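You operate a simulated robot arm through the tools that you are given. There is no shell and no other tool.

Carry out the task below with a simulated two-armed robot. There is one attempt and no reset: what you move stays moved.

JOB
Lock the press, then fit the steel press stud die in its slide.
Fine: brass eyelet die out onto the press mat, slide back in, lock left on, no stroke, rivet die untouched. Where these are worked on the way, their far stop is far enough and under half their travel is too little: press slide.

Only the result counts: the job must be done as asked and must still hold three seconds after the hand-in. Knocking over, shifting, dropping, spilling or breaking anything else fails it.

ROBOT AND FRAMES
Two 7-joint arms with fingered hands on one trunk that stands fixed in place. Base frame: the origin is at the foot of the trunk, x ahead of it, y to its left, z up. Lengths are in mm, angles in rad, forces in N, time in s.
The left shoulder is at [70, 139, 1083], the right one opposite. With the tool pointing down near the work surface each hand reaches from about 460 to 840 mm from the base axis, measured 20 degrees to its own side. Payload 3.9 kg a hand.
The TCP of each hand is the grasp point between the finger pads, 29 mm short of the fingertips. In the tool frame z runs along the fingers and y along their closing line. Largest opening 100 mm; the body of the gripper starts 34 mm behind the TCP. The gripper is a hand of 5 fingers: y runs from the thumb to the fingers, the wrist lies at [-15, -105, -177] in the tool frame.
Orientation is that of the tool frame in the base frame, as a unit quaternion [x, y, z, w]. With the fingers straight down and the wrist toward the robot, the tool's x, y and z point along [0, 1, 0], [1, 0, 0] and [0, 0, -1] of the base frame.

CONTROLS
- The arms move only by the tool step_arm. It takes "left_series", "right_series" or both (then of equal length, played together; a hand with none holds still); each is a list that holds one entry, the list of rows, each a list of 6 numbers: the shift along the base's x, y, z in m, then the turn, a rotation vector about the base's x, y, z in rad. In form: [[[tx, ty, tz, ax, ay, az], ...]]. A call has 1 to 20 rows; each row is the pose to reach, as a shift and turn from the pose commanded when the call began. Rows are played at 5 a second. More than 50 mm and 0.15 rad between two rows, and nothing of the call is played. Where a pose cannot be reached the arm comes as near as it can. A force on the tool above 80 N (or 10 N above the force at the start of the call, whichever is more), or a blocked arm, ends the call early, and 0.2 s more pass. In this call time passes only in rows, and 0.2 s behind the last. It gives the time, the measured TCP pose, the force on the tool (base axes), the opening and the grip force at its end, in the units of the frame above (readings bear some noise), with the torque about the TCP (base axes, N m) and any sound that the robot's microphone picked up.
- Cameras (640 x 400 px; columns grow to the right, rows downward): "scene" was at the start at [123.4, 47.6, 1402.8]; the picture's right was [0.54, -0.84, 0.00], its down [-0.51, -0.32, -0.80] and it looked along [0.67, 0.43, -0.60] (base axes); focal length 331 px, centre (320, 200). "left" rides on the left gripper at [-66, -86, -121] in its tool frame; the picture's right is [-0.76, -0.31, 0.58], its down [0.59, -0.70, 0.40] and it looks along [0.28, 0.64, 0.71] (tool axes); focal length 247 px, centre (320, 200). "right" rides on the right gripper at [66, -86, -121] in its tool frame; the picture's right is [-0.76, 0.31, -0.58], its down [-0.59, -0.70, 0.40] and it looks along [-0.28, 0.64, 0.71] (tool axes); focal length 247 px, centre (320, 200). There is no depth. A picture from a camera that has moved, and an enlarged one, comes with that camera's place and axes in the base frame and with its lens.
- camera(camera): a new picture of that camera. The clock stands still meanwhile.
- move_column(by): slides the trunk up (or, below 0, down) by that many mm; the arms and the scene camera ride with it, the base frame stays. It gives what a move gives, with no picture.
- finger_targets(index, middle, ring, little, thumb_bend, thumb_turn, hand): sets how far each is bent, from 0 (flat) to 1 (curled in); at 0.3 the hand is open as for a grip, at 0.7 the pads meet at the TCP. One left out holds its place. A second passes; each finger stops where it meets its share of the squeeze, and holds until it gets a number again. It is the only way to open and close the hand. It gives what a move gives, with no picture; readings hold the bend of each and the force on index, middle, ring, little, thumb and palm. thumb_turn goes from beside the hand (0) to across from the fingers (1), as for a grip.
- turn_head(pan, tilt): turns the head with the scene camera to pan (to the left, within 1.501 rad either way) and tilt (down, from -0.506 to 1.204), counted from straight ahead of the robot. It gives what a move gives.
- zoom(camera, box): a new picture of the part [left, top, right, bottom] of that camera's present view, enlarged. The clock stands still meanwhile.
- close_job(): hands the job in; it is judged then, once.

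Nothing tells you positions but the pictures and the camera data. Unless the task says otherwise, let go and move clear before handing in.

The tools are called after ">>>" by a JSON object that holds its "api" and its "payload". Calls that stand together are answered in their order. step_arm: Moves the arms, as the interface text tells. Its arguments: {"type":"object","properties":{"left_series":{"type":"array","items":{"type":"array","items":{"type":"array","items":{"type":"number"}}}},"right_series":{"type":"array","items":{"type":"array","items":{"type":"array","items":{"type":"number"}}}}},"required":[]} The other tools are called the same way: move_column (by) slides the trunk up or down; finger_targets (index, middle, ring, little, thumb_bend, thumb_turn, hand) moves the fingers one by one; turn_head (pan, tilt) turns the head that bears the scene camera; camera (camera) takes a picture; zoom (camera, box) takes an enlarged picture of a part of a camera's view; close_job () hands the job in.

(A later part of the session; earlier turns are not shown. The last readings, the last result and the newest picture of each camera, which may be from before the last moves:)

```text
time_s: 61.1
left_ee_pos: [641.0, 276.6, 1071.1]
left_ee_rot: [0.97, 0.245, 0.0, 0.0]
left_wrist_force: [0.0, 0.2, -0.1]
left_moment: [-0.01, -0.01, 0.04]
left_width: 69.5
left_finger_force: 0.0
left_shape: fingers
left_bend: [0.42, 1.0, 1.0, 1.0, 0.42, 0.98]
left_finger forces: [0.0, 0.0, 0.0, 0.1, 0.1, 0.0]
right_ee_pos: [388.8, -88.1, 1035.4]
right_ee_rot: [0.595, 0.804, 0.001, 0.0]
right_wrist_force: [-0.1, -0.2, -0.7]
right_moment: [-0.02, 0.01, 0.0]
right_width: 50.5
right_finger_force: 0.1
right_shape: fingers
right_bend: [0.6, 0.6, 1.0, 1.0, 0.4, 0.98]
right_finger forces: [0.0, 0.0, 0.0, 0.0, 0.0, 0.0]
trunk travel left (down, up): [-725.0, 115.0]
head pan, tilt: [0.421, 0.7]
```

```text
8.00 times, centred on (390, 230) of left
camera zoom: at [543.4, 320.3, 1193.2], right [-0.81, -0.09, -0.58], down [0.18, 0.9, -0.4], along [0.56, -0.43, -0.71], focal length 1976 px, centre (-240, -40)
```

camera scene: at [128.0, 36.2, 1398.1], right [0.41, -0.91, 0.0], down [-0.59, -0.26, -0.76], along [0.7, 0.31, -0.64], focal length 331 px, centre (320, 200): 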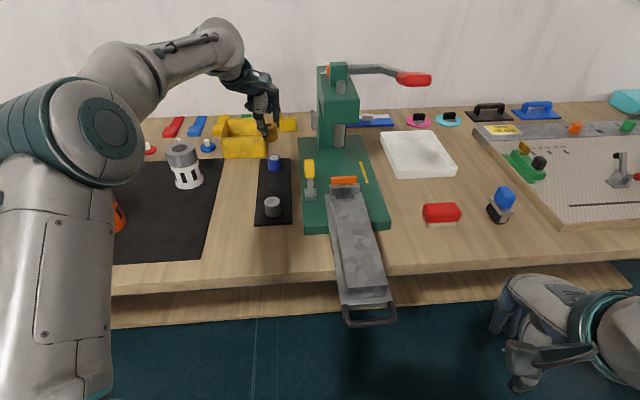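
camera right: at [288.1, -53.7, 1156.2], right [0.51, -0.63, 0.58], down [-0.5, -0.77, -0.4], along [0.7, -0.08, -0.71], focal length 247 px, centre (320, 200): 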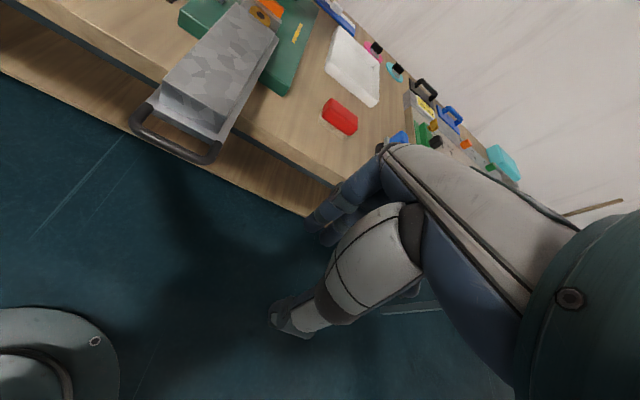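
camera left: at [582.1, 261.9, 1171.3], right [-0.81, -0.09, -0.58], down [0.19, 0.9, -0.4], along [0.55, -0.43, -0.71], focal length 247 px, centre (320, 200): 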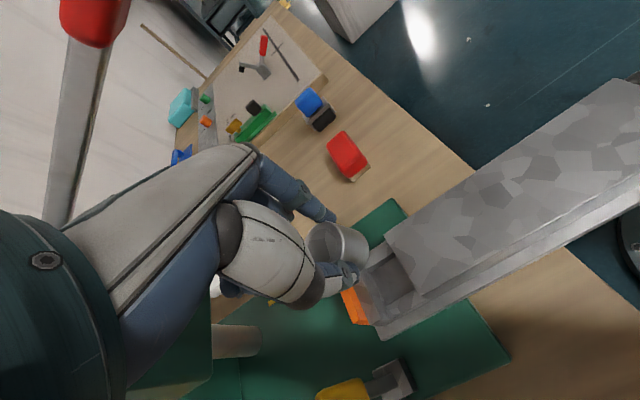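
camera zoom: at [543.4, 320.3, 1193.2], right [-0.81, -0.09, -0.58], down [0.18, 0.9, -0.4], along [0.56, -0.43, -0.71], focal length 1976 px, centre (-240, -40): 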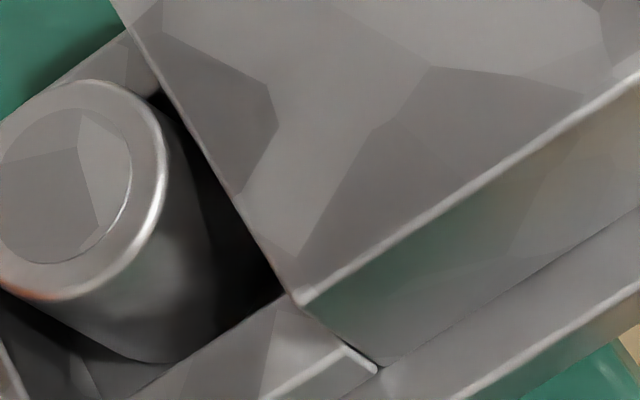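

The steel die's top looks tilted several degrees to the right compared with how the brass one sat. I'll look closely at its base.

>>> {"api": "zoom", "payload": {"camera": "left", "box": [360, 210, 410, 262]}}

>>> {"api": "zoom", "payload": {"camera": "left", "box": [375, 225, 415, 260]}}

>>> {"api": "zoom", "payload": {"camera": "right", "box": [240, 0, 280, 25]}}

```text
7.69 times, centred on (385, 236) of left
camera zoom: at [543.4, 320.3, 1193.2], right [-0.81, -0.09, -0.58], down [0.18, 0.9, -0.4], along [0.56, -0.43, -0.71], focal length 1900 px, centre (-180, -77)
```

zoom: 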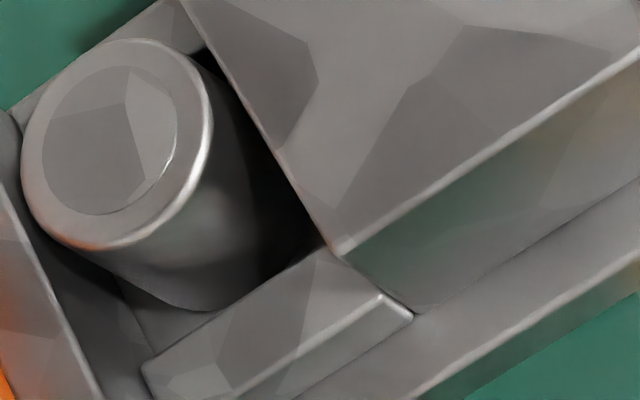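

```text
11.43 times, centred on (395, 242) of left
camera zoom: at [543.4, 320.3, 1193.2], right [-0.81, -0.09, -0.58], down [0.18, 0.9, -0.4], along [0.56, -0.43, -0.71], focal length 2823 px, centre (-537, -286)
```

zoom: 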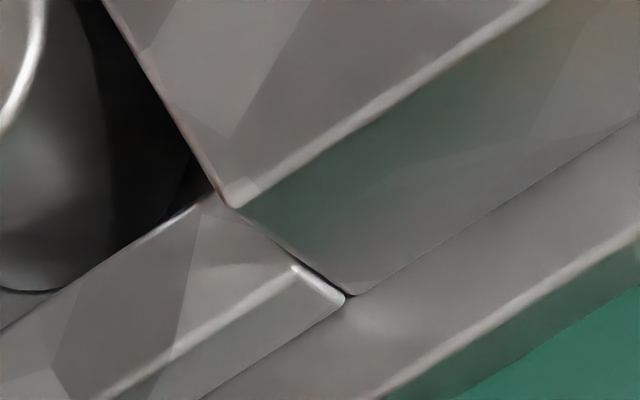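

```text
16.00 times, centred on (260, 12) of right
camera zoom: at [288.4, -50.8, 1156.4], right [0.51, -0.63, 0.58], down [-0.5, -0.77, -0.4], along [0.7, -0.08, -0.71], focal length 3952 px, centre (1280, 3200)
```

zoom: 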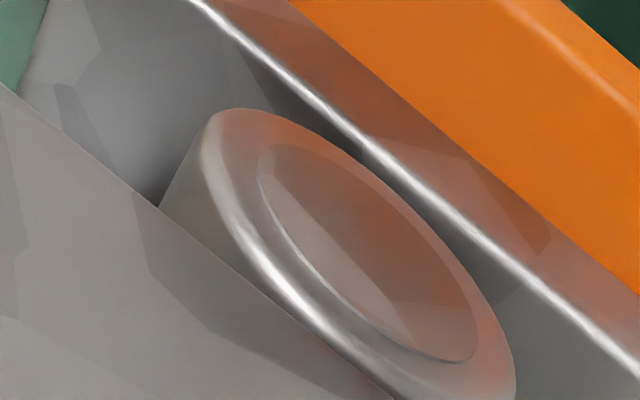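

I'll take a tighter zoom to fit the top rim's ellipse properly and quantify any tilt.

>>> {"api": "zoom", "payload": {"camera": "scene", "box": [344, 184, 361, 196]}}

>>> {"api": "zoom", "payload": {"camera": "scene", "box": [262, 150, 288, 184]}}

```text
16.00 times, centred on (352, 190) of scene
camera zoom: at [126.6, 36.4, 1398.2], right [0.41, -0.91, 0.0], down [-0.59, -0.26, -0.77], along [0.7, 0.31, -0.64], focal length 5289 px, centre (-200, 360)
```

zoom: 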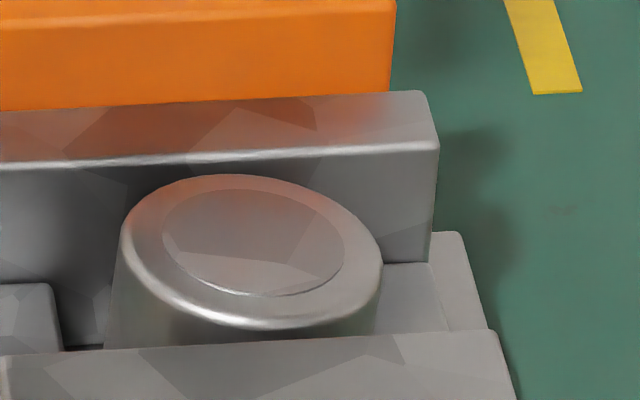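

```text
11.76 times, centred on (275, 167) of scene
camera zoom: at [126.6, 36.4, 1398.2], right [0.41, -0.91, 0.0], down [-0.59, -0.26, -0.77], along [0.7, 0.31, -0.64], focal length 3889 px, centre (849, 588)
```

zoom: 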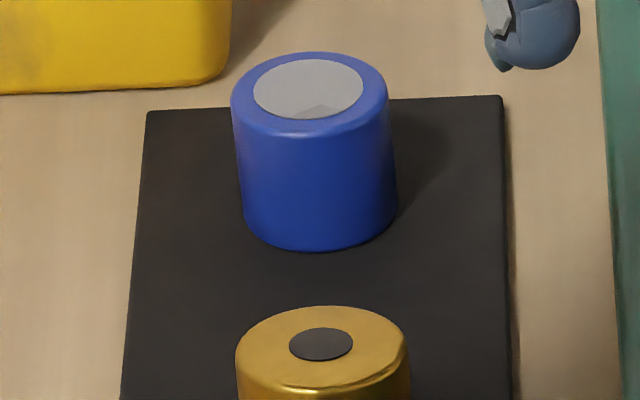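

The rim measurement shows the steel die leaning about 6° to the right, with its left edge about 4 mm high, so it isn't sitting flat yet. I'll bring thumb and index together and press gently on the high left side of its top to seat it.

>>> {"api": "finger_targets", "payload": {"hand": "left", "index": 0.7, "thumb_bend": 0.7}}

>>> {"api": "step_arm", "payload": {"left_series": [[[0.013, -0.018, 0, 0, 0, 0], [0.026, -0.036, -0.015, 0, 0, 0], [0.038, -0.052, -0.04, 0, 0, 0], [0.039, -0.053, -0.075, 0, 0, 0]]]}}

>>> {"api": "zoom", "payload": {"camera": "left", "box": [280, 190, 420, 310]}}

>>> {"api": "zoom", "payload": {"camera": "scene", "box": [330, 150, 372, 205]}}

```text
time_s: 62.1
left_ee_pos: [641.2, 275.6, 1071.3]
left_ee_rot: [0.97, 0.245, 0.0, 0.0]
left_wrist_force: [-0.9, 0.0, 0.1]
left_moment: [0.01, 0.02, -0.03]
left_width: 1.9
left_finger_force: 0.1
left_shape: fingers
left_bend: [0.7, 1.0, 1.0, 1.0, 0.7, 0.98]
left_finger forces: [0.0, 0.0, 0.0, 0.1, 0.1, 0.1]
right_ee_pos: [389.1, -88.7, 1035.3]
right_ee_rot: [0.595, 0.804, 0.0, 0.001]
right_wrist_force: [0.3, 0.6, 0.2]
right_moment: [-0.01, -0.02, 0.0]
right_width: 50.8
right_finger_force: 0.1
right_shape: fingers
right_bend: [0.6, 0.6, 1.0, 1.0, 0.4, 0.98]
right_finger forces: [0.1, 0.0, 0.0, 0.0, 0.1, 0.0]
trunk travel left (down, up): [-725.0, 115.0]
head pan, tilt: [0.421, 0.7]
```

```text
time_s: 63.1
left_ee_pos: [681.7, 223.6, 994.6]
left_ee_rot: [0.97, 0.245, 0.0, 0.0]
left_wrist_force: [0.0, -0.3, -0.2]
left_moment: [-0.01, 0.01, 0.0]
left_width: 1.4
left_finger_force: 0.0
left_shape: fingers
left_bend: [0.7, 1.0, 1.0, 1.0, 0.7, 0.98]
left_finger forces: [0.0, 0.0, 0.0, 0.1, 0.0, 0.0]
right_ee_pos: [391.2, -87.3, 1036.7]
right_ee_rot: [0.595, 0.804, 0.0, 0.0]
right_wrist_force: [-0.3, 0.4, -0.2]
right_moment: [-0.07, 0.01, 0.01]
right_width: 50.9
right_finger_force: 0.0
right_shape: fingers
right_bend: [0.6, 0.6, 1.0, 1.0, 0.4, 0.98]
right_finger forces: [0.0, 0.1, 0.0, 0.1, 0.0, 0.1]
trunk travel left (down, up): [-725.0, 115.0]
head pan, tilt: [0.421, 0.7]
```

```text
3.33 times, centred on (350, 250) of left
camera zoom: at [584.5, 267.7, 1117.4], right [-0.81, -0.09, -0.58], down [0.18, 0.9, -0.4], along [0.55, -0.43, -0.71], focal length 823 px, centre (220, 33)
```

zoom: 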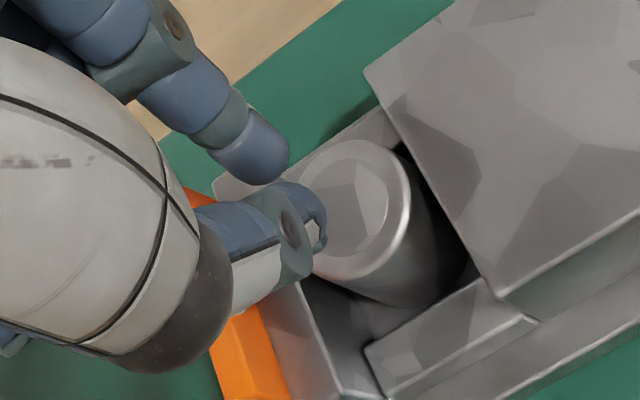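

```text
7.27 times, centred on (351, 178) of scene
camera zoom: at [128.2, 36.4, 1398.1], right [0.41, -0.91, 0.0], down [-0.59, -0.26, -0.76], along [0.7, 0.31, -0.64], focal length 2404 px, centre (94, 364)
```

zoom: 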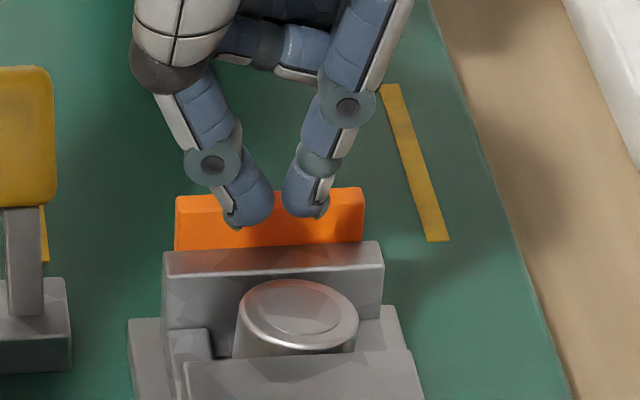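

>>> {"api": "step_arm", "payload": {"left_series": [[[0.001, -0.002, -0.015, 0, 0, 0], [0.002, -0.0035, -0.025, 0, 0, 0]]]}}

>>> {"api": "zoom", "payload": {"camera": "scene", "box": [330, 165, 372, 205]}}

```text
time_s: 63.7
left_ee_pos: [682.3, 221.0, 972.9]
left_ee_rot: [0.97, 0.245, 0.0, 0.0]
left_wrist_force: [-1.0, 1.2, 0.1]
left_moment: [0.0, 0.02, -0.02]
left_width: 1.5
left_finger_force: 0.0
left_shape: fingers
left_bend: [0.7, 1.0, 1.0, 1.0, 0.7, 0.98]
left_finger forces: [0.0, 0.0, 0.0, 0.0, 0.1, 0.1]
right_ee_pos: [390.2, -87.7, 1035.1]
right_ee_rot: [0.595, 0.804, 0.0, 0.0]
right_wrist_force: [0.1, -0.3, -0.1]
right_moment: [0.03, 0.0, 0.02]
right_width: 50.7
right_finger_force: 0.1
right_shape: fingers
right_bend: [0.6, 0.6, 1.0, 1.0, 0.4, 0.98]
right_finger forces: [0.0, 0.0, 0.0, 0.1, 0.0, 0.1]
trunk travel left (down, up): [-725.0, 115.0]
head pan, tilt: [0.421, 0.7]
```

```text
10.00 times, centred on (351, 185) of scene
camera zoom: at [127.7, 35.8, 1398.2], right [0.41, -0.91, 0.0], down [-0.59, -0.26, -0.76], along [0.7, 0.31, -0.64], focal length 3306 px, centre (10, 350)
```

zoom: 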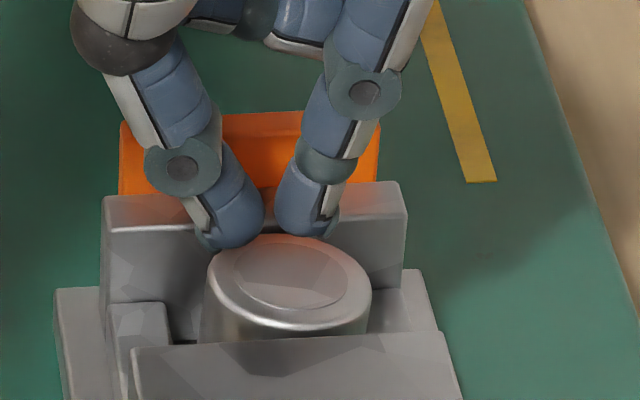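

>>> {"api": "step_arm", "payload": {"left_series": [[[0, 0, -0.003, 0, 0, 0], [0, 0, -0.006, 0, 0, 0], [0, 0, -0.008, 0, 0, 0]]]}}

>>> {"api": "zoom", "payload": {"camera": "scene", "box": [330, 165, 372, 205]}}

```text
time_s: 64.5
left_ee_pos: [682.2, 220.2, 964.0]
left_ee_rot: [0.969, 0.246, 0.0, 0.0]
left_wrist_force: [-0.6, 0.4, -0.5]
left_moment: [-0.05, -0.01, 0.0]
left_width: 1.6
left_finger_force: 0.2
left_shape: fingers
left_bend: [0.7, 1.0, 1.0, 1.0, 0.7, 0.98]
left_finger forces: [0.0, 0.0, 0.1, 0.1, 0.1, 0.0]
right_ee_pos: [389.6, -89.3, 1035.9]
right_ee_rot: [0.594, 0.804, 0.0, 0.0]
right_wrist_force: [-0.6, 0.1, -0.1]
right_moment: [0.0, 0.0, 0.01]
right_width: 50.5
right_finger_force: 0.1
right_shape: fingers
right_bend: [0.6, 0.6, 1.0, 1.0, 0.4, 0.98]
right_finger forces: [0.0, 0.0, 0.0, 0.1, 0.0, 0.1]
trunk travel left (down, up): [-725.0, 115.0]
head pan, tilt: [0.421, 0.7]
```

```text
10.00 times, centred on (351, 185) of scene
camera zoom: at [127.6, 35.7, 1398.2], right [0.41, -0.91, 0.0], down [-0.59, -0.26, -0.76], along [0.7, 0.31, -0.64], focal length 3306 px, centre (10, 350)
```

zoom: 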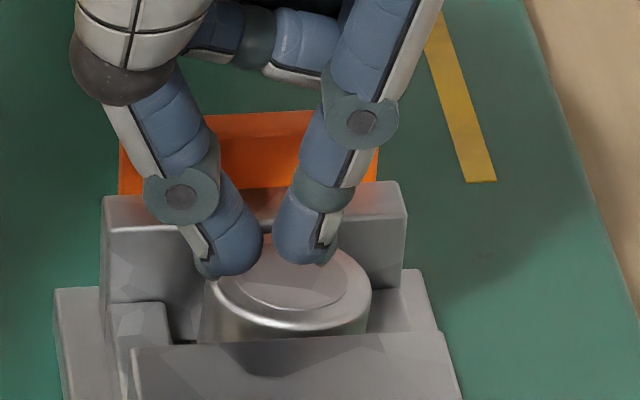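

>>> {"api": "step_arm", "payload": {"left_series": [[[0, 0, -0.002, 0, 0, 0], [0, 0, -0.004, 0, 0, 0]]]}}

>>> {"api": "zoom", "payload": {"camera": "scene", "box": [330, 165, 372, 205]}}

```text
time_s: 65.1
left_ee_pos: [681.2, 221.7, 960.9]
left_ee_rot: [0.969, 0.246, 0.0, 0.0]
left_wrist_force: [-0.5, 0.1, 0.7]
left_moment: [0.04, 0.01, -0.01]
left_width: 1.7
left_finger_force: 0.2
left_shape: fingers
left_bend: [0.7, 1.0, 1.0, 1.0, 0.7, 0.98]
left_finger forces: [0.1, 0.0, 0.1, 0.0, 1.4, 0.0]
right_ee_pos: [388.1, -89.6, 1035.2]
right_ee_rot: [0.595, 0.804, -0.001, 0.0]
right_wrist_force: [-0.2, -0.2, 0.0]
right_moment: [0.03, 0.01, -0.04]
right_width: 50.6
right_finger_force: 0.1
right_shape: fingers
right_bend: [0.6, 0.6, 1.0, 1.0, 0.4, 0.98]
right_finger forces: [0.1, 0.0, 0.1, 0.1, 0.0, 0.0]
trunk travel left (down, up): [-725.0, 115.0]
head pan, tilt: [0.421, 0.7]
```

```text
10.00 times, centred on (351, 185) of scene
camera zoom: at [127.2, 35.7, 1398.2], right [0.41, -0.91, 0.0], down [-0.59, -0.26, -0.77], along [0.7, 0.31, -0.64], focal length 3306 px, centre (10, 350)
```

zoom: 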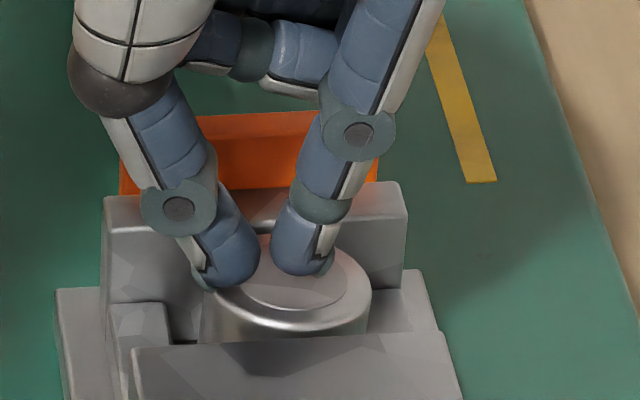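

The thumb has just touched the high left rim (1.4 N). I'll press a few more millimetres.

>>> {"api": "step_arm", "payload": {"left_series": [[[0, 0, -0.002, 0, 0, 0], [0, 0, -0.004, 0, 0, 0]]]}}

>>> {"api": "zoom", "payload": {"camera": "scene", "box": [330, 165, 372, 205]}}

```text
time_s: 65.7
left_ee_pos: [681.5, 219.4, 958.6]
left_ee_rot: [0.97, 0.245, 0.001, 0.0]
left_wrist_force: [0.0, 0.7, 4.7]
left_moment: [0.07, 0.1, 0.01]
left_width: 1.8
left_finger_force: 2.3
left_shape: fingers
left_bend: [0.7, 1.0, 1.0, 1.0, 0.7, 0.97]
left_finger forces: [0.0, 0.1, 0.0, 0.0, 5.0, 0.1]
right_ee_pos: [388.6, -88.7, 1035.8]
right_ee_rot: [0.595, 0.804, 0.001, 0.001]
right_wrist_force: [-0.3, 0.7, 0.2]
right_moment: [0.02, -0.03, -0.02]
right_width: 50.8
right_finger_force: 0.3
right_shape: fingers
right_bend: [0.6, 0.6, 1.0, 1.0, 0.4, 0.98]
right_finger forces: [0.0, 0.0, 0.1, 0.0, 0.1, 0.0]
trunk travel left (down, up): [-725.0, 115.0]
head pan, tilt: [0.421, 0.7]
```

```text
10.00 times, centred on (351, 185) of scene
camera zoom: at [126.2, 35.6, 1398.4], right [0.41, -0.91, 0.0], down [-0.59, -0.26, -0.77], along [0.7, 0.31, -0.64], focal length 3306 px, centre (10, 350)
```

zoom: 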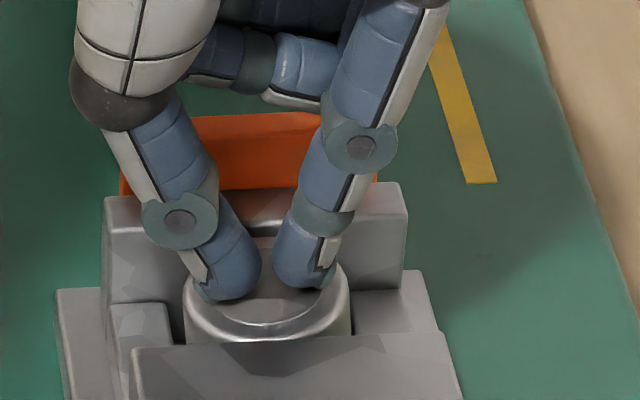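

The die rocked upright as I pressed, its rim is level now, and the thumb reads 5 N against a solid seat. I'll lift off and check that it stays flat.

>>> {"api": "step_arm", "payload": {"left_series": [[[0, 0, 0.01, 0, 0, 0], [0, 0, 0.04, 0, 0, 0], [0, 0, 0.08, 0, 0, 0], [-0.02, 0.03, 0.11, 0, 0, 0], [-0.04, 0.06, 0.12, 0, 0, 0]]]}}

>>> {"api": "zoom", "payload": {"camera": "scene", "box": [344, 184, 361, 196]}}

>>> {"api": "zoom", "payload": {"camera": "left", "box": [350, 190, 420, 262]}}

>>> {"api": "zoom", "payload": {"camera": "right", "box": [220, 0, 300, 50]}}

```text
time_s: 66.9
left_ee_pos: [642.7, 279.7, 1076.7]
left_ee_rot: [0.969, 0.245, 0.0, 0.001]
left_wrist_force: [-0.6, 0.0, -0.3]
left_moment: [-0.04, 0.02, 0.01]
left_width: 1.3
left_finger_force: 0.0
left_shape: fingers
left_bend: [0.7, 1.0, 1.0, 1.0, 0.7, 0.98]
left_finger forces: [0.0, 0.0, 0.1, 0.0, 0.0, 0.1]
right_ee_pos: [389.2, -88.6, 1035.6]
right_ee_rot: [0.594, 0.804, 0.001, 0.0]
right_wrist_force: [-0.1, 0.1, -0.1]
right_moment: [-0.01, 0.01, 0.0]
right_width: 50.7
right_finger_force: 0.0
right_shape: fingers
right_bend: [0.6, 0.6, 1.0, 1.0, 0.4, 0.98]
right_finger forces: [0.1, 0.0, 0.1, 0.0, 0.0, 0.0]
trunk travel left (down, up): [-725.0, 115.0]
head pan, tilt: [0.421, 0.7]
```

```text
16.00 times, centred on (352, 190) of scene
camera zoom: at [127.0, 36.6, 1398.2], right [0.41, -0.91, 0.0], down [-0.59, -0.26, -0.77], along [0.7, 0.31, -0.64], focal length 5289 px, centre (-200, 360)
```

zoom: 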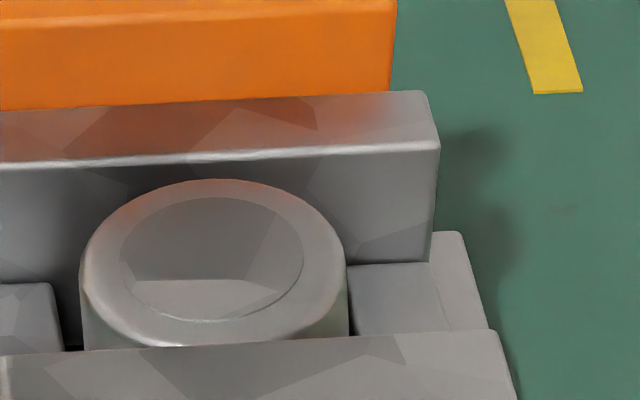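

```text
5.56 times, centred on (385, 226) of left
camera zoom: at [545.8, 323.8, 1198.9], right [-0.81, -0.09, -0.58], down [0.18, 0.9, -0.4], along [0.55, -0.43, -0.71], focal length 1372 px, centre (-41, 56)
```

zoom: 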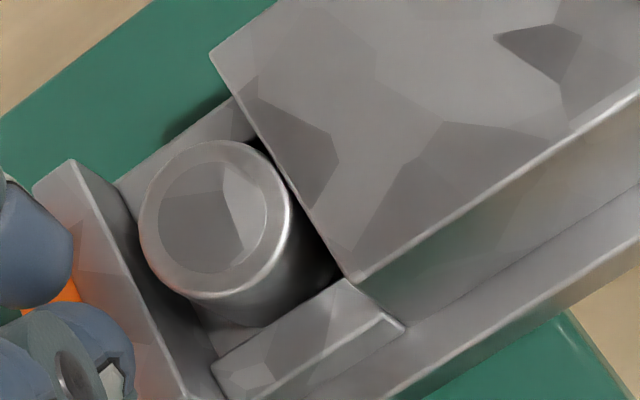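

```text
8.00 times, centred on (260, 25) of right
camera zoom: at [288.7, -50.6, 1156.3], right [0.51, -0.63, 0.58], down [-0.5, -0.77, -0.4], along [0.7, -0.08, -0.71], focal length 1976 px, centre (800, 1600)
```

zoom: 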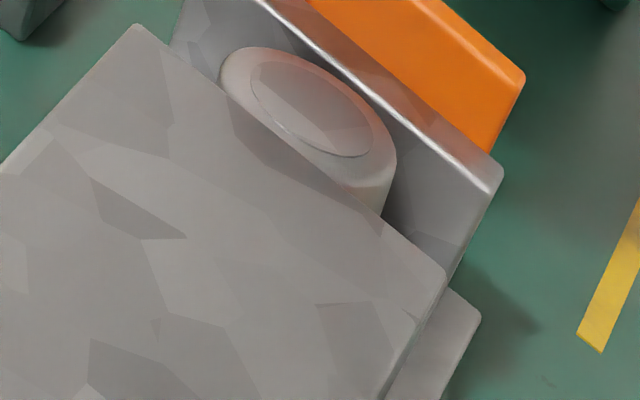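

The die's rim is now level from both views, and it sits centred in the pocket. Next I'll push the slide home with the right hand, so I'll locate the handle.

>>> {"api": "zoom", "payload": {"camera": "scene", "box": [325, 270, 410, 340]}}

>>> {"api": "zoom", "payload": {"camera": "right", "box": [110, 70, 250, 180]}}

```text
5.71 times, centred on (368, 305) of scene
camera zoom: at [127.0, 36.6, 1398.2], right [0.41, -0.91, 0.0], down [-0.59, -0.26, -0.77], along [0.7, 0.31, -0.64], focal length 1889 px, centre (49, -400)
```

zoom: 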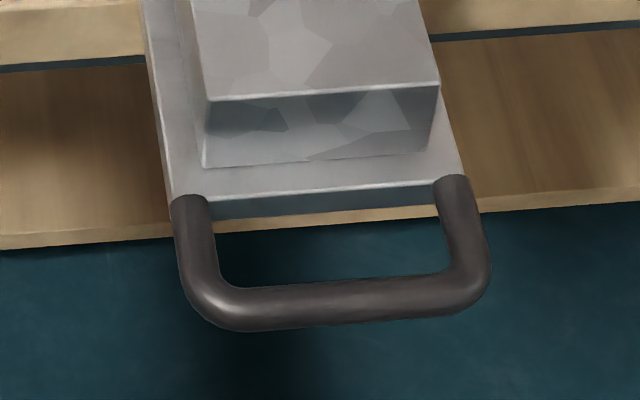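

```text
3.64 times, centred on (180, 125) of right
camera zoom: at [288.7, -50.6, 1156.3], right [0.51, -0.63, 0.58], down [-0.5, -0.77, -0.4], along [0.7, -0.08, -0.71], focal length 898 px, centre (829, 473)
```

zoom: 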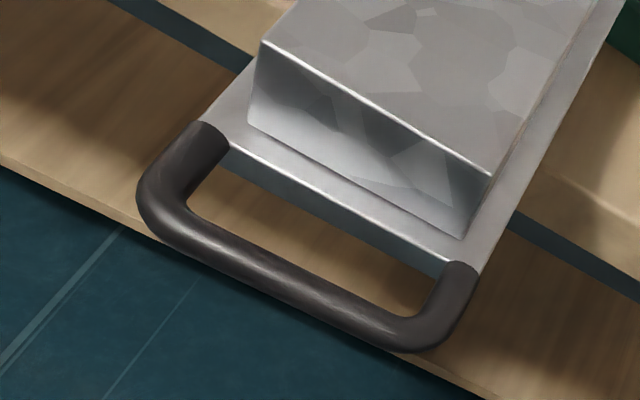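

The handle bar is now at about (421, 75, 895), exactly 150 mm out. I'll bring the right hand above it, square to the slide, with the same finger shape as before.

>>> {"api": "step_arm", "payload": {"right_series": [[[0.006, 0.033, 0.0, 0, 0, 0.04], [0.012, 0.066, -0.01, 0, 0, 0.08], [0.018, 0.099, -0.025, 0, 0, 0.12], [0.024, 0.132, -0.04, 0, 0, 0.165], [0.03, 0.164, -0.055, 0, 0, 0.205]]]}}

>>> {"api": "zoom", "payload": {"camera": "right", "box": [230, 140, 410, 340]}}

>>> {"api": "zoom", "payload": {"camera": "scene", "box": [310, 230, 430, 350]}}

```text
time_s: 68.1
left_ee_pos: [644.0, 280.2, 1076.0]
left_ee_rot: [0.969, 0.245, -0.001, 0.0]
left_wrist_force: [-0.2, -0.6, 0.6]
left_moment: [-0.01, 0.0, 0.03]
left_width: 1.3
left_finger_force: 0.0
left_shape: fingers
left_bend: [0.7, 1.0, 1.0, 1.0, 0.7, 0.98]
left_finger forces: [0.0, 0.0, 0.0, 0.1, 0.0, 0.0]
right_ee_pos: [417.7, 74.9, 979.1]
right_ee_rot: [0.509, 0.861, 0.0, 0.0]
right_wrist_force: [0.8, 0.2, 0.2]
right_moment: [-0.01, -0.01, 0.03]
right_width: 50.4
right_finger_force: 0.0
right_shape: fingers
right_bend: [0.6, 0.6, 1.0, 1.0, 0.4, 0.98]
right_finger forces: [0.0, 0.0, 0.0, 0.0, 0.0, 0.1]
trunk travel left (down, up): [-725.0, 115.0]
head pan, tilt: [0.421, 0.7]
```

```text
2.00 times, centred on (320, 240) of right
camera zoom: at [311.4, 91.7, 1098.9], right [0.63, -0.51, 0.58], down [-0.33, -0.86, -0.4], along [0.7, 0.06, -0.71], focal length 494 px, centre (320, 120)
```

zoom: 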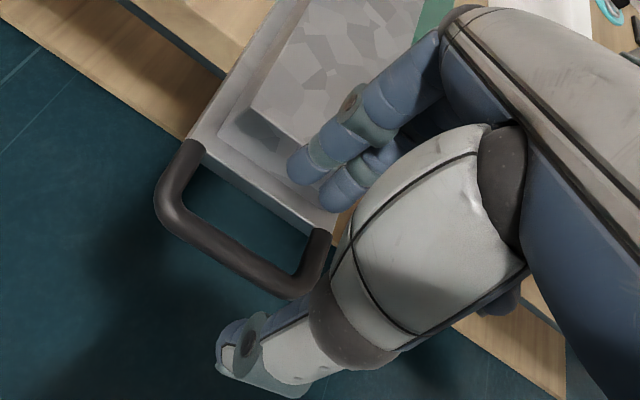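

```text
3.33 times, centred on (370, 290) of scene
camera zoom: at [128.5, 36.8, 1398.0], right [0.41, -0.91, 0.0], down [-0.59, -0.26, -0.76], along [0.7, 0.31, -0.64], focal length 1102 px, centre (153, -100)
```

zoom: 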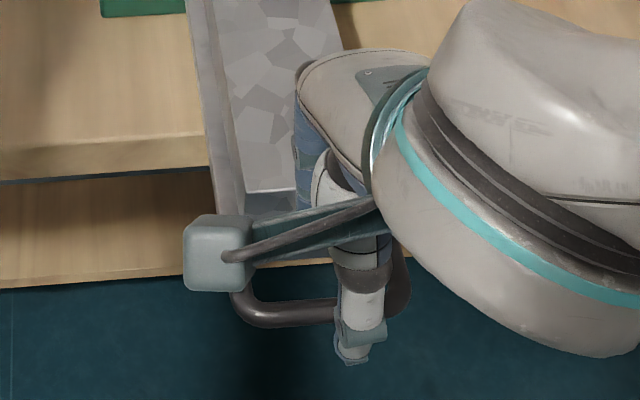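

The alignment matches the earlier hooking position, so I'll lower the fingers into the handle.

>>> {"api": "step_arm", "payload": {"right_series": [[[0.001, 0.0005, -0.03, 0, 0, 0], [0.001, 0.0005, -0.055, 0, 0, 0], [0.001, 0.0005, -0.067, 0, 0, 0], [0.001, 0.0005, -0.075, 0, 0, 0]]]}}

>>> {"api": "zoom", "payload": {"camera": "right", "box": [230, 140, 410, 340]}}

```text
time_s: 69.1
left_ee_pos: [643.6, 276.5, 1077.1]
left_ee_rot: [0.97, 0.245, 0.0, 0.0]
left_wrist_force: [0.6, -0.3, -0.7]
left_moment: [0.01, -0.01, 0.01]
left_width: 1.5
left_finger_force: 0.0
left_shape: fingers
left_bend: [0.7, 1.0, 1.0, 1.0, 0.7, 0.98]
left_finger forces: [0.0, 0.0, 0.0, 0.1, 0.0, 0.0]
right_ee_pos: [422.0, 74.9, 904.2]
right_ee_rot: [0.509, 0.861, 0.0, 0.0]
right_wrist_force: [-1.5, -0.5, -0.8]
right_moment: [0.0, 0.0, -0.02]
right_width: 50.7
right_finger_force: 1.1
right_shape: fingers
right_bend: [0.6, 0.62, 1.0, 1.0, 0.4, 0.98]
right_finger forces: [0.0, 2.1, 0.0, 0.1, 0.0, 0.1]
trunk travel left (down, up): [-725.0, 115.0]
head pan, tilt: [0.421, 0.7]
```

```text
2.00 times, centred on (320, 240) of right
camera zoom: at [314.0, 91.1, 1025.3], right [0.63, -0.52, 0.58], down [-0.33, -0.85, -0.4], along [0.7, 0.06, -0.71], focal length 494 px, centre (320, 120)
```

zoom: 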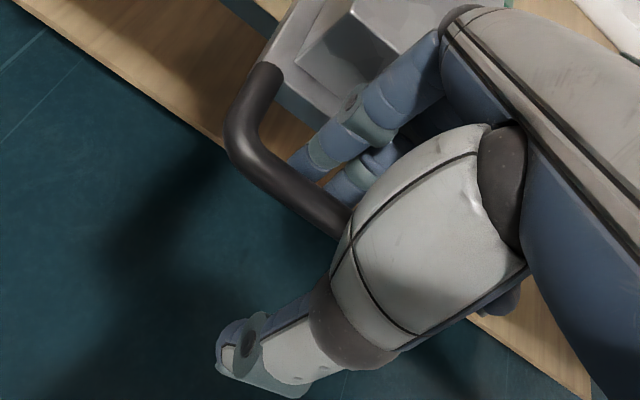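

The fingers are behind the bar again. I'll close thumb and fingers lightly on the bar so I can push it forward under control.

>>> {"api": "finger_targets", "payload": {"hand": "right", "index": 0.68, "middle": 0.68, "thumb_bend": 0.68}}

>>> {"api": "zoom", "payload": {"camera": "right", "box": [230, 140, 410, 340]}}

>>> {"api": "zoom", "payload": {"camera": "scene", "box": [300, 160, 420, 340]}}

```text
time_s: 70.1
left_ee_pos: [643.8, 279.4, 1077.1]
left_ee_rot: [0.969, 0.245, 0.0, 0.001]
left_wrist_force: [-0.4, -0.5, 0.7]
left_moment: [-0.03, -0.04, 0.01]
left_width: 1.4
left_finger_force: 0.0
left_shape: fingers
left_bend: [0.7, 1.0, 1.0, 1.0, 0.7, 0.98]
left_finger forces: [0.0, 0.1, 0.1, 0.0, 0.0, 0.1]
right_ee_pos: [420.8, 75.6, 904.2]
right_ee_rot: [0.509, 0.861, 0.0, 0.0]
right_wrist_force: [2.1, 1.0, -1.0]
right_moment: [0.03, -0.03, -0.02]
right_width: 8.7
right_finger_force: 1.1
right_shape: fingers
right_bend: [0.66, 0.67, 1.0, 1.0, 0.68, 0.98]
right_finger forces: [1.9, 0.5, 0.1, 0.1, 0.1, 0.0]
trunk travel left (down, up): [-725.0, 115.0]
head pan, tilt: [0.421, 0.7]
```

```text
2.00 times, centred on (320, 240) of right
camera zoom: at [314.8, 91.5, 1025.5], right [0.63, -0.52, 0.58], down [-0.33, -0.85, -0.4], along [0.7, 0.06, -0.71], focal length 494 px, centre (320, 120)
```

zoom: 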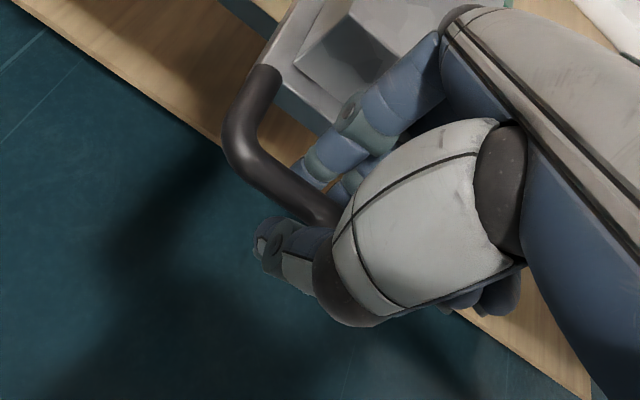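

```text
2.22 times, centred on (360, 250) of scene
camera zoom: at [128.0, 35.9, 1398.1], right [0.41, -0.91, 0.0], down [-0.59, -0.26, -0.76], along [0.7, 0.31, -0.64], focal length 735 px, centre (231, 89)
```

zoom: 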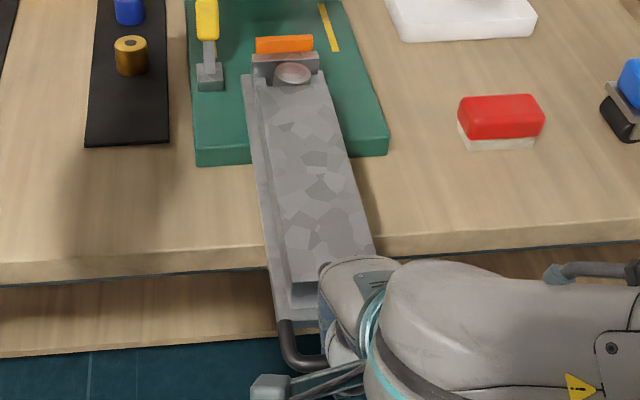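

The bar is held between thumb and fingers, and the steel die still sits in its pocket. I'll move the left hand further away, then push the slide in slowly.

>>> {"api": "step_arm", "payload": {"left_series": [[[-0.02, 0.025, 0.02, 0, 0, 0], [-0.04, 0.05, 0.035, 0, 0, 0], [-0.06, 0.08, 0.05, 0, 0, 0], [-0.08, 0.11, 0.06, 0, 0, 0]]]}}

>>> {"api": "step_arm", "payload": {"right_series": [[[0.005, 0.003, 0, 0, 0, 0], [0.011, 0.006, 0, 0, 0, 0], [0.017, 0.0095, 0, 0, 0, 0], [0.023, 0.013, 0, 0, 0, 0], [0.029, 0.016, 0, 0, 0, 0], [0.035, 0.0195, 0, 0, 0, 0], [0.041, 0.023, 0, 0, 0, 0], [0.047, 0.0265, 0, 0, 0, 0], [0.052, 0.029, 0, 0, 0, 0]]]}}

>>> {"api": "zoom", "payload": {"camera": "scene", "box": [290, 130, 420, 320]}}

>>> {"api": "camera", "payload": {"camera": "left"}}

```text
time_s: 71.1
left_ee_pos: [560.8, 388.7, 1136.8]
left_ee_rot: [0.97, 0.244, 0.0, 0.0]
left_wrist_force: [-1.2, 0.5, 0.4]
left_moment: [0.0, -0.02, 0.04]
left_width: 1.5
left_finger_force: 0.1
left_shape: fingers
left_bend: [0.7, 1.0, 1.0, 1.0, 0.7, 0.98]
left_finger forces: [0.0, 0.0, 0.0, 0.1, 0.0, 0.1]
right_ee_pos: [420.9, 76.6, 905.6]
right_ee_rot: [0.509, 0.861, 0.0, 0.0]
right_wrist_force: [1.5, -0.2, -0.7]
right_moment: [0.02, -0.05, -0.05]
right_width: 8.4
right_finger_force: 1.7
right_shape: fingers
right_bend: [0.66, 0.68, 1.0, 1.0, 0.68, 0.98]
right_finger forces: [1.7, 0.5, 0.1, 0.0, 0.1, 0.1]
trunk travel left (down, up): [-725.0, 115.0]
head pan, tilt: [0.421, 0.7]
```

```text
time_s: 73.1
left_ee_pos: [561.6, 387.7, 1137.9]
left_ee_rot: [0.97, 0.245, 0.0, 0.0]
left_wrist_force: [-0.1, 0.0, -0.4]
left_moment: [-0.01, 0.0, -0.01]
left_width: 1.2
left_finger_force: 0.1
left_shape: fingers
left_bend: [0.7, 1.0, 1.0, 1.0, 0.7, 0.98]
left_finger forces: [0.0, 0.1, 0.0, 0.0, 0.1, 0.1]
right_ee_pos: [472.2, 104.2, 905.5]
right_ee_rot: [0.51, 0.86, 0.001, 0.0]
right_wrist_force: [-3.3, -2.1, -0.8]
right_moment: [0.03, -0.02, -0.05]
right_width: 8.4
right_finger_force: 3.1
right_shape: fingers
right_bend: [0.68, 0.7, 1.0, 1.0, 0.67, 0.98]
right_finger forces: [0.0, 4.6, 0.0, 0.0, 1.3, 0.0]
trunk travel left (down, up): [-725.0, 115.0]
head pan, tilt: [0.421, 0.7]
```

```text
2.11 times, centred on (355, 225) of scene
camera zoom: at [127.0, 35.3, 1398.2], right [0.41, -0.91, 0.0], down [-0.59, -0.26, -0.77], along [0.7, 0.31, -0.64], focal length 696 px, centre (246, 147)
```

zoom: 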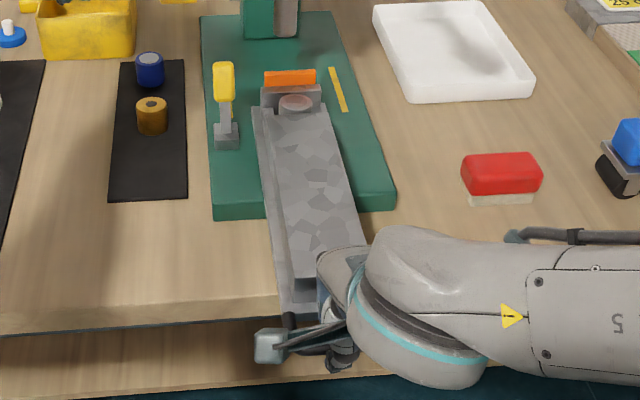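

```text
taken
camera left: at [463.8, 431.8, 1259.4], right [-0.81, -0.09, -0.58], down [0.18, 0.9, -0.4], along [0.55, -0.43, -0.71], focal length 247 px, centre (320, 200)
```

left: 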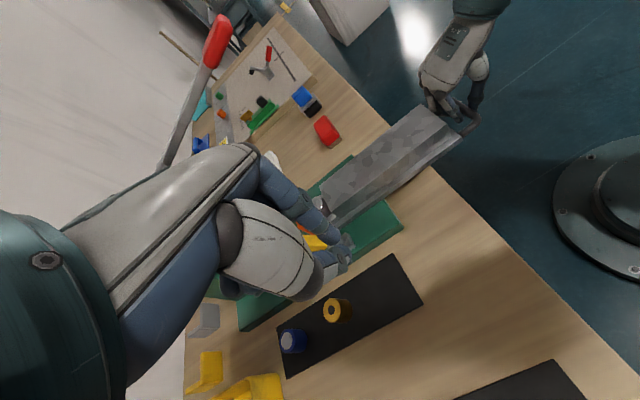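

The slide is moving in with about 4 N of push. I'll check the die in its pocket, then continue.

>>> {"api": "zoom", "payload": {"camera": "scene", "box": [325, 160, 365, 190]}}

>>> {"api": "step_arm", "payload": {"right_series": [[[0.005, 0.003, 0, 0, 0, 0], [0.011, 0.006, 0, 0, 0, 0], [0.017, 0.0095, 0, 0, 0, 0], [0.023, 0.013, 0, 0, 0, 0], [0.029, 0.016, 0, 0, 0, 0], [0.035, 0.0195, 0, 0, 0, 0], [0.041, 0.023, 0, 0, 0, 0], [0.047, 0.0265, 0, 0, 0, 0], [0.052, 0.029, 0, 0, 0, 0]]]}}

>>> {"api": "zoom", "payload": {"camera": "scene", "box": [320, 130, 372, 180]}}

>>> {"api": "zoom", "payload": {"camera": "scene", "box": [290, 130, 420, 300]}}

```text
13.33 times, centred on (345, 175) of scene
camera zoom: at [127.0, 35.3, 1398.2], right [0.41, -0.91, 0.0], down [-0.59, -0.26, -0.77], along [0.7, 0.31, -0.64], focal length 4408 px, centre (-13, 533)
```

zoom: 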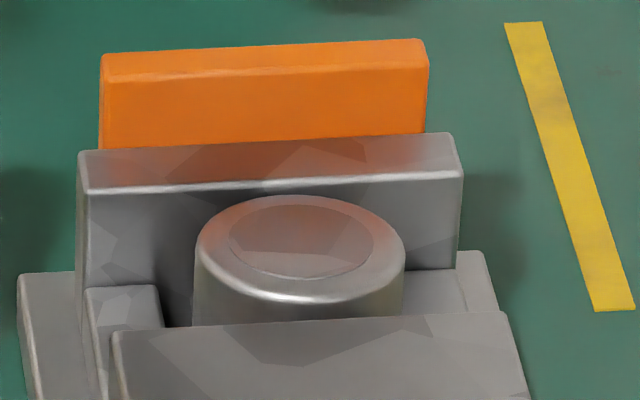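

```text
time_s: 75.1
left_ee_pos: [560.8, 386.8, 1136.9]
left_ee_rot: [0.97, 0.245, 0.0, -0.001]
left_wrist_force: [0.9, -0.5, -0.7]
left_moment: [-0.01, 0.02, -0.02]
left_width: 1.3
left_finger_force: 0.1
left_shape: fingers
left_bend: [0.7, 1.0, 1.0, 1.0, 0.7, 0.98]
left_finger forces: [0.0, 0.1, 0.0, 0.0, 0.1, 0.0]
right_ee_pos: [522.8, 133.0, 904.8]
right_ee_rot: [0.509, 0.861, 0.0, 0.0]
right_wrist_force: [-3.6, -3.5, -0.9]
right_moment: [0.03, -0.04, -0.03]
right_width: 8.2
right_finger_force: 2.7
right_shape: fingers
right_bend: [0.68, 0.7, 1.0, 1.0, 0.67, 0.98]
right_finger forces: [0.1, 4.5, 0.0, 0.1, 0.8, 0.1]
trunk travel left (down, up): [-725.0, 115.0]
head pan, tilt: [0.421, 0.7]
```

```text
8.00 times, centred on (346, 155) of scene
camera zoom: at [126.8, 35.2, 1398.2], right [0.41, -0.91, 0.0], down [-0.59, -0.26, -0.77], along [0.7, 0.31, -0.64], focal length 2645 px, centre (112, 560)
```

zoom: 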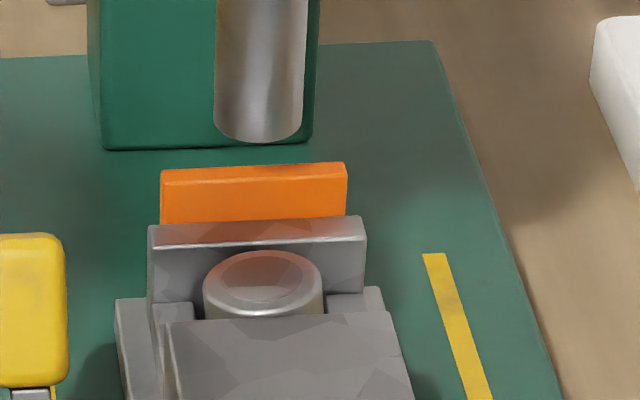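

```text
2.35 times, centred on (355, 215) of scene
camera zoom: at [126.8, 35.2, 1398.2], right [0.41, -0.91, 0.0], down [-0.59, -0.26, -0.77], along [0.7, 0.31, -0.64], focal length 778 px, centre (238, 165)
```

zoom: 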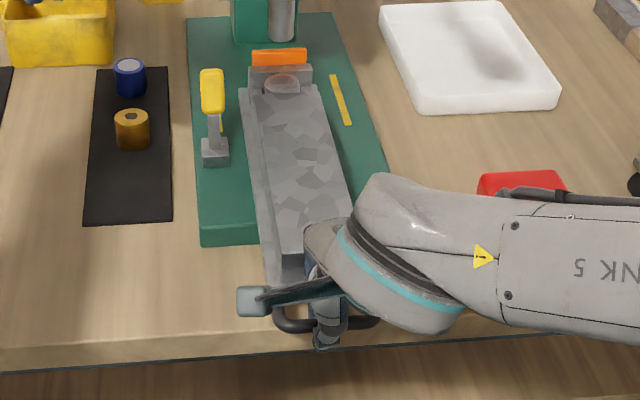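

The die rides level in its pocket. About 40 mm remain, so I'll keep pushing gently toward the home stop.

>>> {"api": "step_arm", "payload": {"right_series": [[[0.005, 0.003, 0, 0, 0, 0], [0.011, 0.006, 0, 0, 0, 0], [0.017, 0.0095, 0, 0, 0, 0], [0.022, 0.0125, 0, 0, 0, 0], [0.027, 0.015, 0, 0, 0, 0]]]}}

>>> {"api": "zoom", "payload": {"camera": "scene", "box": [318, 120, 372, 175]}}

```text
time_s: 76.3
left_ee_pos: [561.5, 388.5, 1136.8]
left_ee_rot: [0.969, 0.246, 0.0, 0.0]
left_wrist_force: [0.3, 0.2, 0.6]
left_moment: [0.0, 0.02, 0.0]
left_width: 1.2
left_finger_force: 0.1
left_shape: fingers
left_bend: [0.7, 1.0, 1.0, 1.0, 0.7, 0.98]
left_finger forces: [0.0, 0.1, 0.0, 0.0, 0.1, 0.1]
right_ee_pos: [550.3, 147.2, 906.3]
right_ee_rot: [0.509, 0.861, -0.001, 0.0]
right_wrist_force: [-2.8, -2.0, -1.0]
right_moment: [0.0, 0.0, -0.02]
right_width: 7.9
right_finger_force: 2.3
right_shape: fingers
right_bend: [0.68, 0.7, 1.0, 1.0, 0.67, 0.98]
right_finger forces: [0.1, 4.0, 0.0, 0.1, 0.9, 0.1]
trunk travel left (down, up): [-725.0, 115.0]
head pan, tilt: [0.421, 0.7]
```

```text
7.27 times, centred on (345, 148) of scene
camera zoom: at [127.0, 35.4, 1398.2], right [0.41, -0.91, 0.0], down [-0.59, -0.26, -0.77], along [0.7, 0.31, -0.64], focal length 2404 px, centre (138, 582)
```

zoom: 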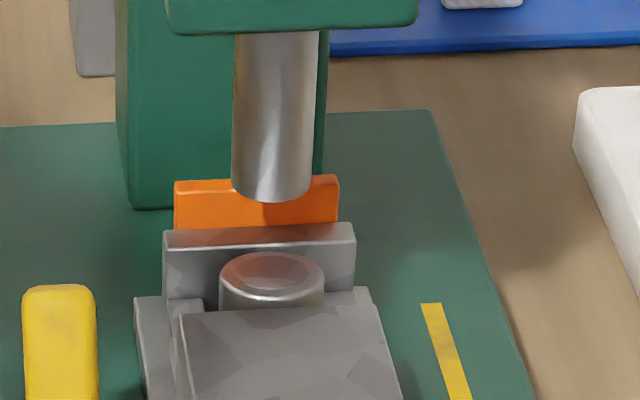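

The orange plate is within about 4 mm of its original position. I'll push the last few millimetres until I feel the stop.

>>> {"api": "step_arm", "payload": {"right_series": [[[0.0026, 0.0015, 0, 0, 0, 0], [0.0052, 0.003, 0, 0, 0, 0], [0.0078, 0.0044, 0, 0, 0, 0]]]}}

>>> {"api": "zoom", "payload": {"camera": "scene", "box": [318, 136, 358, 161]}}

```text
time_s: 77.1
left_ee_pos: [559.7, 387.6, 1138.6]
left_ee_rot: [0.969, 0.245, 0.001, 0.001]
left_wrist_force: [0.4, -0.3, 0.5]
left_moment: [-0.01, 0.0, -0.01]
left_width: 1.2
left_finger_force: 0.1
left_shape: fingers
left_bend: [0.7, 1.0, 1.0, 1.0, 0.7, 0.98]
left_finger forces: [0.0, 0.0, 0.0, 0.0, 0.1, 0.0]
right_ee_pos: [556.4, 152.3, 905.8]
right_ee_rot: [0.509, 0.861, 0.0, 0.0]
right_wrist_force: [-12.5, -8.2, -2.3]
right_moment: [0.14, -0.28, -0.17]
right_width: 9.2
right_finger_force: 8.8
right_shape: fingers
right_bend: [0.68, 0.7, 1.0, 1.0, 0.67, 0.98]
right_finger forces: [0.0, 15.7, 0.0, 0.1, 2.1, 0.0]
trunk travel left (down, up): [-725.0, 115.0]
head pan, tilt: [0.421, 0.7]
```

```text
16.00 times, centred on (338, 148) of scene
camera zoom: at [125.3, 34.2, 1398.4], right [0.41, -0.91, 0.0], down [-0.59, -0.26, -0.77], along [0.7, 0.31, -0.64], focal length 5289 px, centre (32, 1024)
```

zoom: 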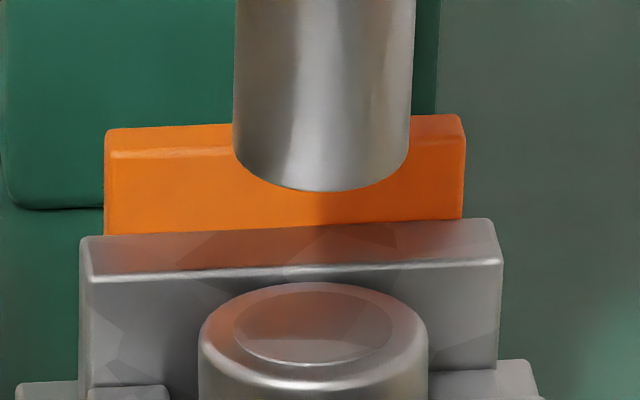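

The push force rose to 15 N, and the slide's wall and orange plate sit exactly where they were at the start relative to the ram, so the slide is fully home. I'll look at the handle before letting go.

>>> {"api": "zoom", "payload": {"camera": "right", "box": [230, 140, 410, 340]}}

>>> {"api": "zoom", "payload": {"camera": "left", "box": [330, 60, 480, 200]}}

>>> {"api": "zoom", "payload": {"camera": "scene", "box": [310, 200, 410, 280]}}

```text
2.00 times, centred on (320, 240) of right
camera zoom: at [450.6, 167.1, 1026.9], right [0.63, -0.52, 0.58], down [-0.33, -0.85, -0.4], along [0.7, 0.06, -0.71], focal length 494 px, centre (320, 120)
```

zoom: 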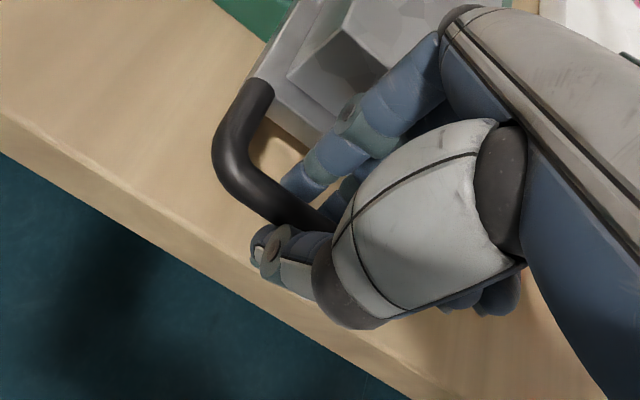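

```text
2.86 times, centred on (405, 130) of left
camera zoom: at [462.5, 430.7, 1260.3], right [-0.81, -0.09, -0.58], down [0.18, 0.9, -0.4], along [0.56, -0.43, -0.71], focal length 706 px, centre (77, 400)
```

zoom: 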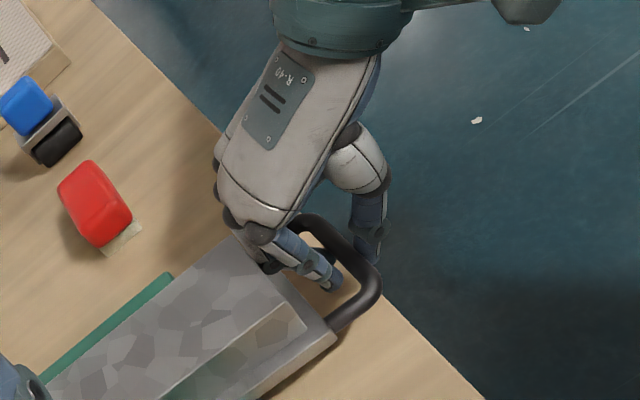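

```text
5.00 times, centred on (360, 240) of scene
camera zoom: at [125.3, 34.2, 1398.4], right [0.41, -0.91, 0.0], down [-0.59, -0.26, -0.77], along [0.7, 0.31, -0.64], focal length 1653 px, centre (120, 0)
```

zoom: 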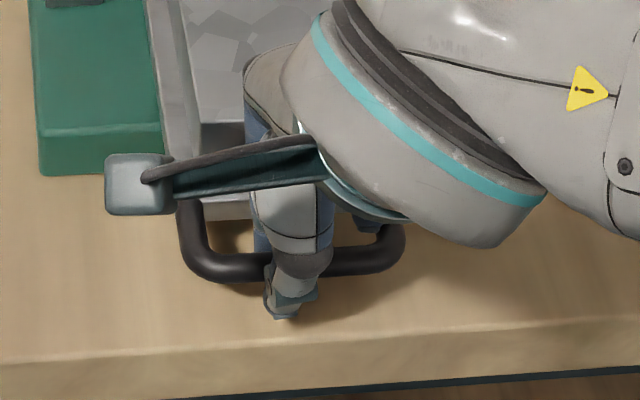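

Thumb and fingers are on the handle as expected. I'll open the thumb, ease off the pressure by about 3 mm, then lift straight up so the slide isn't drawn out again.

>>> {"api": "finger_targets", "payload": {"hand": "right", "thumb_bend": 0.35}}

>>> {"api": "step_arm", "payload": {"right_series": [[[-0.0013, -0.0007, 0, 0, 0, 0], [-0.0026, -0.0015, 0, 0, 0, 0]]]}}

```text
time_s: 78.1
left_ee_pos: [558.8, 385.4, 1138.3]
left_ee_rot: [0.969, 0.246, 0.0, 0.0]
left_wrist_force: [-0.6, -0.6, 0.2]
left_moment: [-0.01, 0.0, -0.02]
left_width: 1.4
left_finger_force: 0.0
left_shape: fingers
left_bend: [0.7, 1.0, 1.0, 1.0, 0.7, 0.98]
left_finger forces: [0.1, 0.1, 0.0, 0.0, 0.0, 0.1]
right_ee_pos: [557.3, 151.8, 907.1]
right_ee_rot: [0.509, 0.861, 0.0, 0.0]
right_wrist_force: [-12.9, -7.5, -6.8]
right_moment: [0.16, -0.16, -0.16]
right_width: 47.1
right_finger_force: 9.3
right_shape: fingers
right_bend: [0.68, 0.7, 1.0, 1.0, 0.35, 0.98]
right_finger forces: [0.0, 19.3, 0.0, 0.1, 0.0, 0.0]
trunk travel left (down, up): [-725.0, 115.0]
head pan, tilt: [0.421, 0.7]
```

```text
time_s: 78.7
left_ee_pos: [560.0, 387.7, 1139.1]
left_ee_rot: [0.969, 0.245, 0.001, 0.0]
left_wrist_force: [-0.8, 0.1, -0.3]
left_moment: [-0.02, -0.03, -0.01]
left_width: 1.4
left_finger_force: 0.0
left_shape: fingers
left_bend: [0.7, 1.0, 1.0, 1.0, 0.7, 0.98]
left_finger forces: [0.1, 0.1, 0.0, 0.1, 0.0, 0.1]
right_ee_pos: [557.2, 149.9, 906.8]
right_ee_rot: [0.509, 0.861, 0.001, 0.001]
right_wrist_force: [-5.0, -2.9, -2.9]
right_moment: [0.06, -0.05, -0.09]
right_width: 47.3
right_finger_force: 3.4
right_shape: fingers
right_bend: [0.68, 0.7, 1.0, 1.0, 0.35, 0.98]
right_finger forces: [0.1, 7.3, 0.0, 0.0, 0.1, 0.1]
trunk travel left (down, up): [-725.0, 115.0]
head pan, tilt: [0.421, 0.7]
```

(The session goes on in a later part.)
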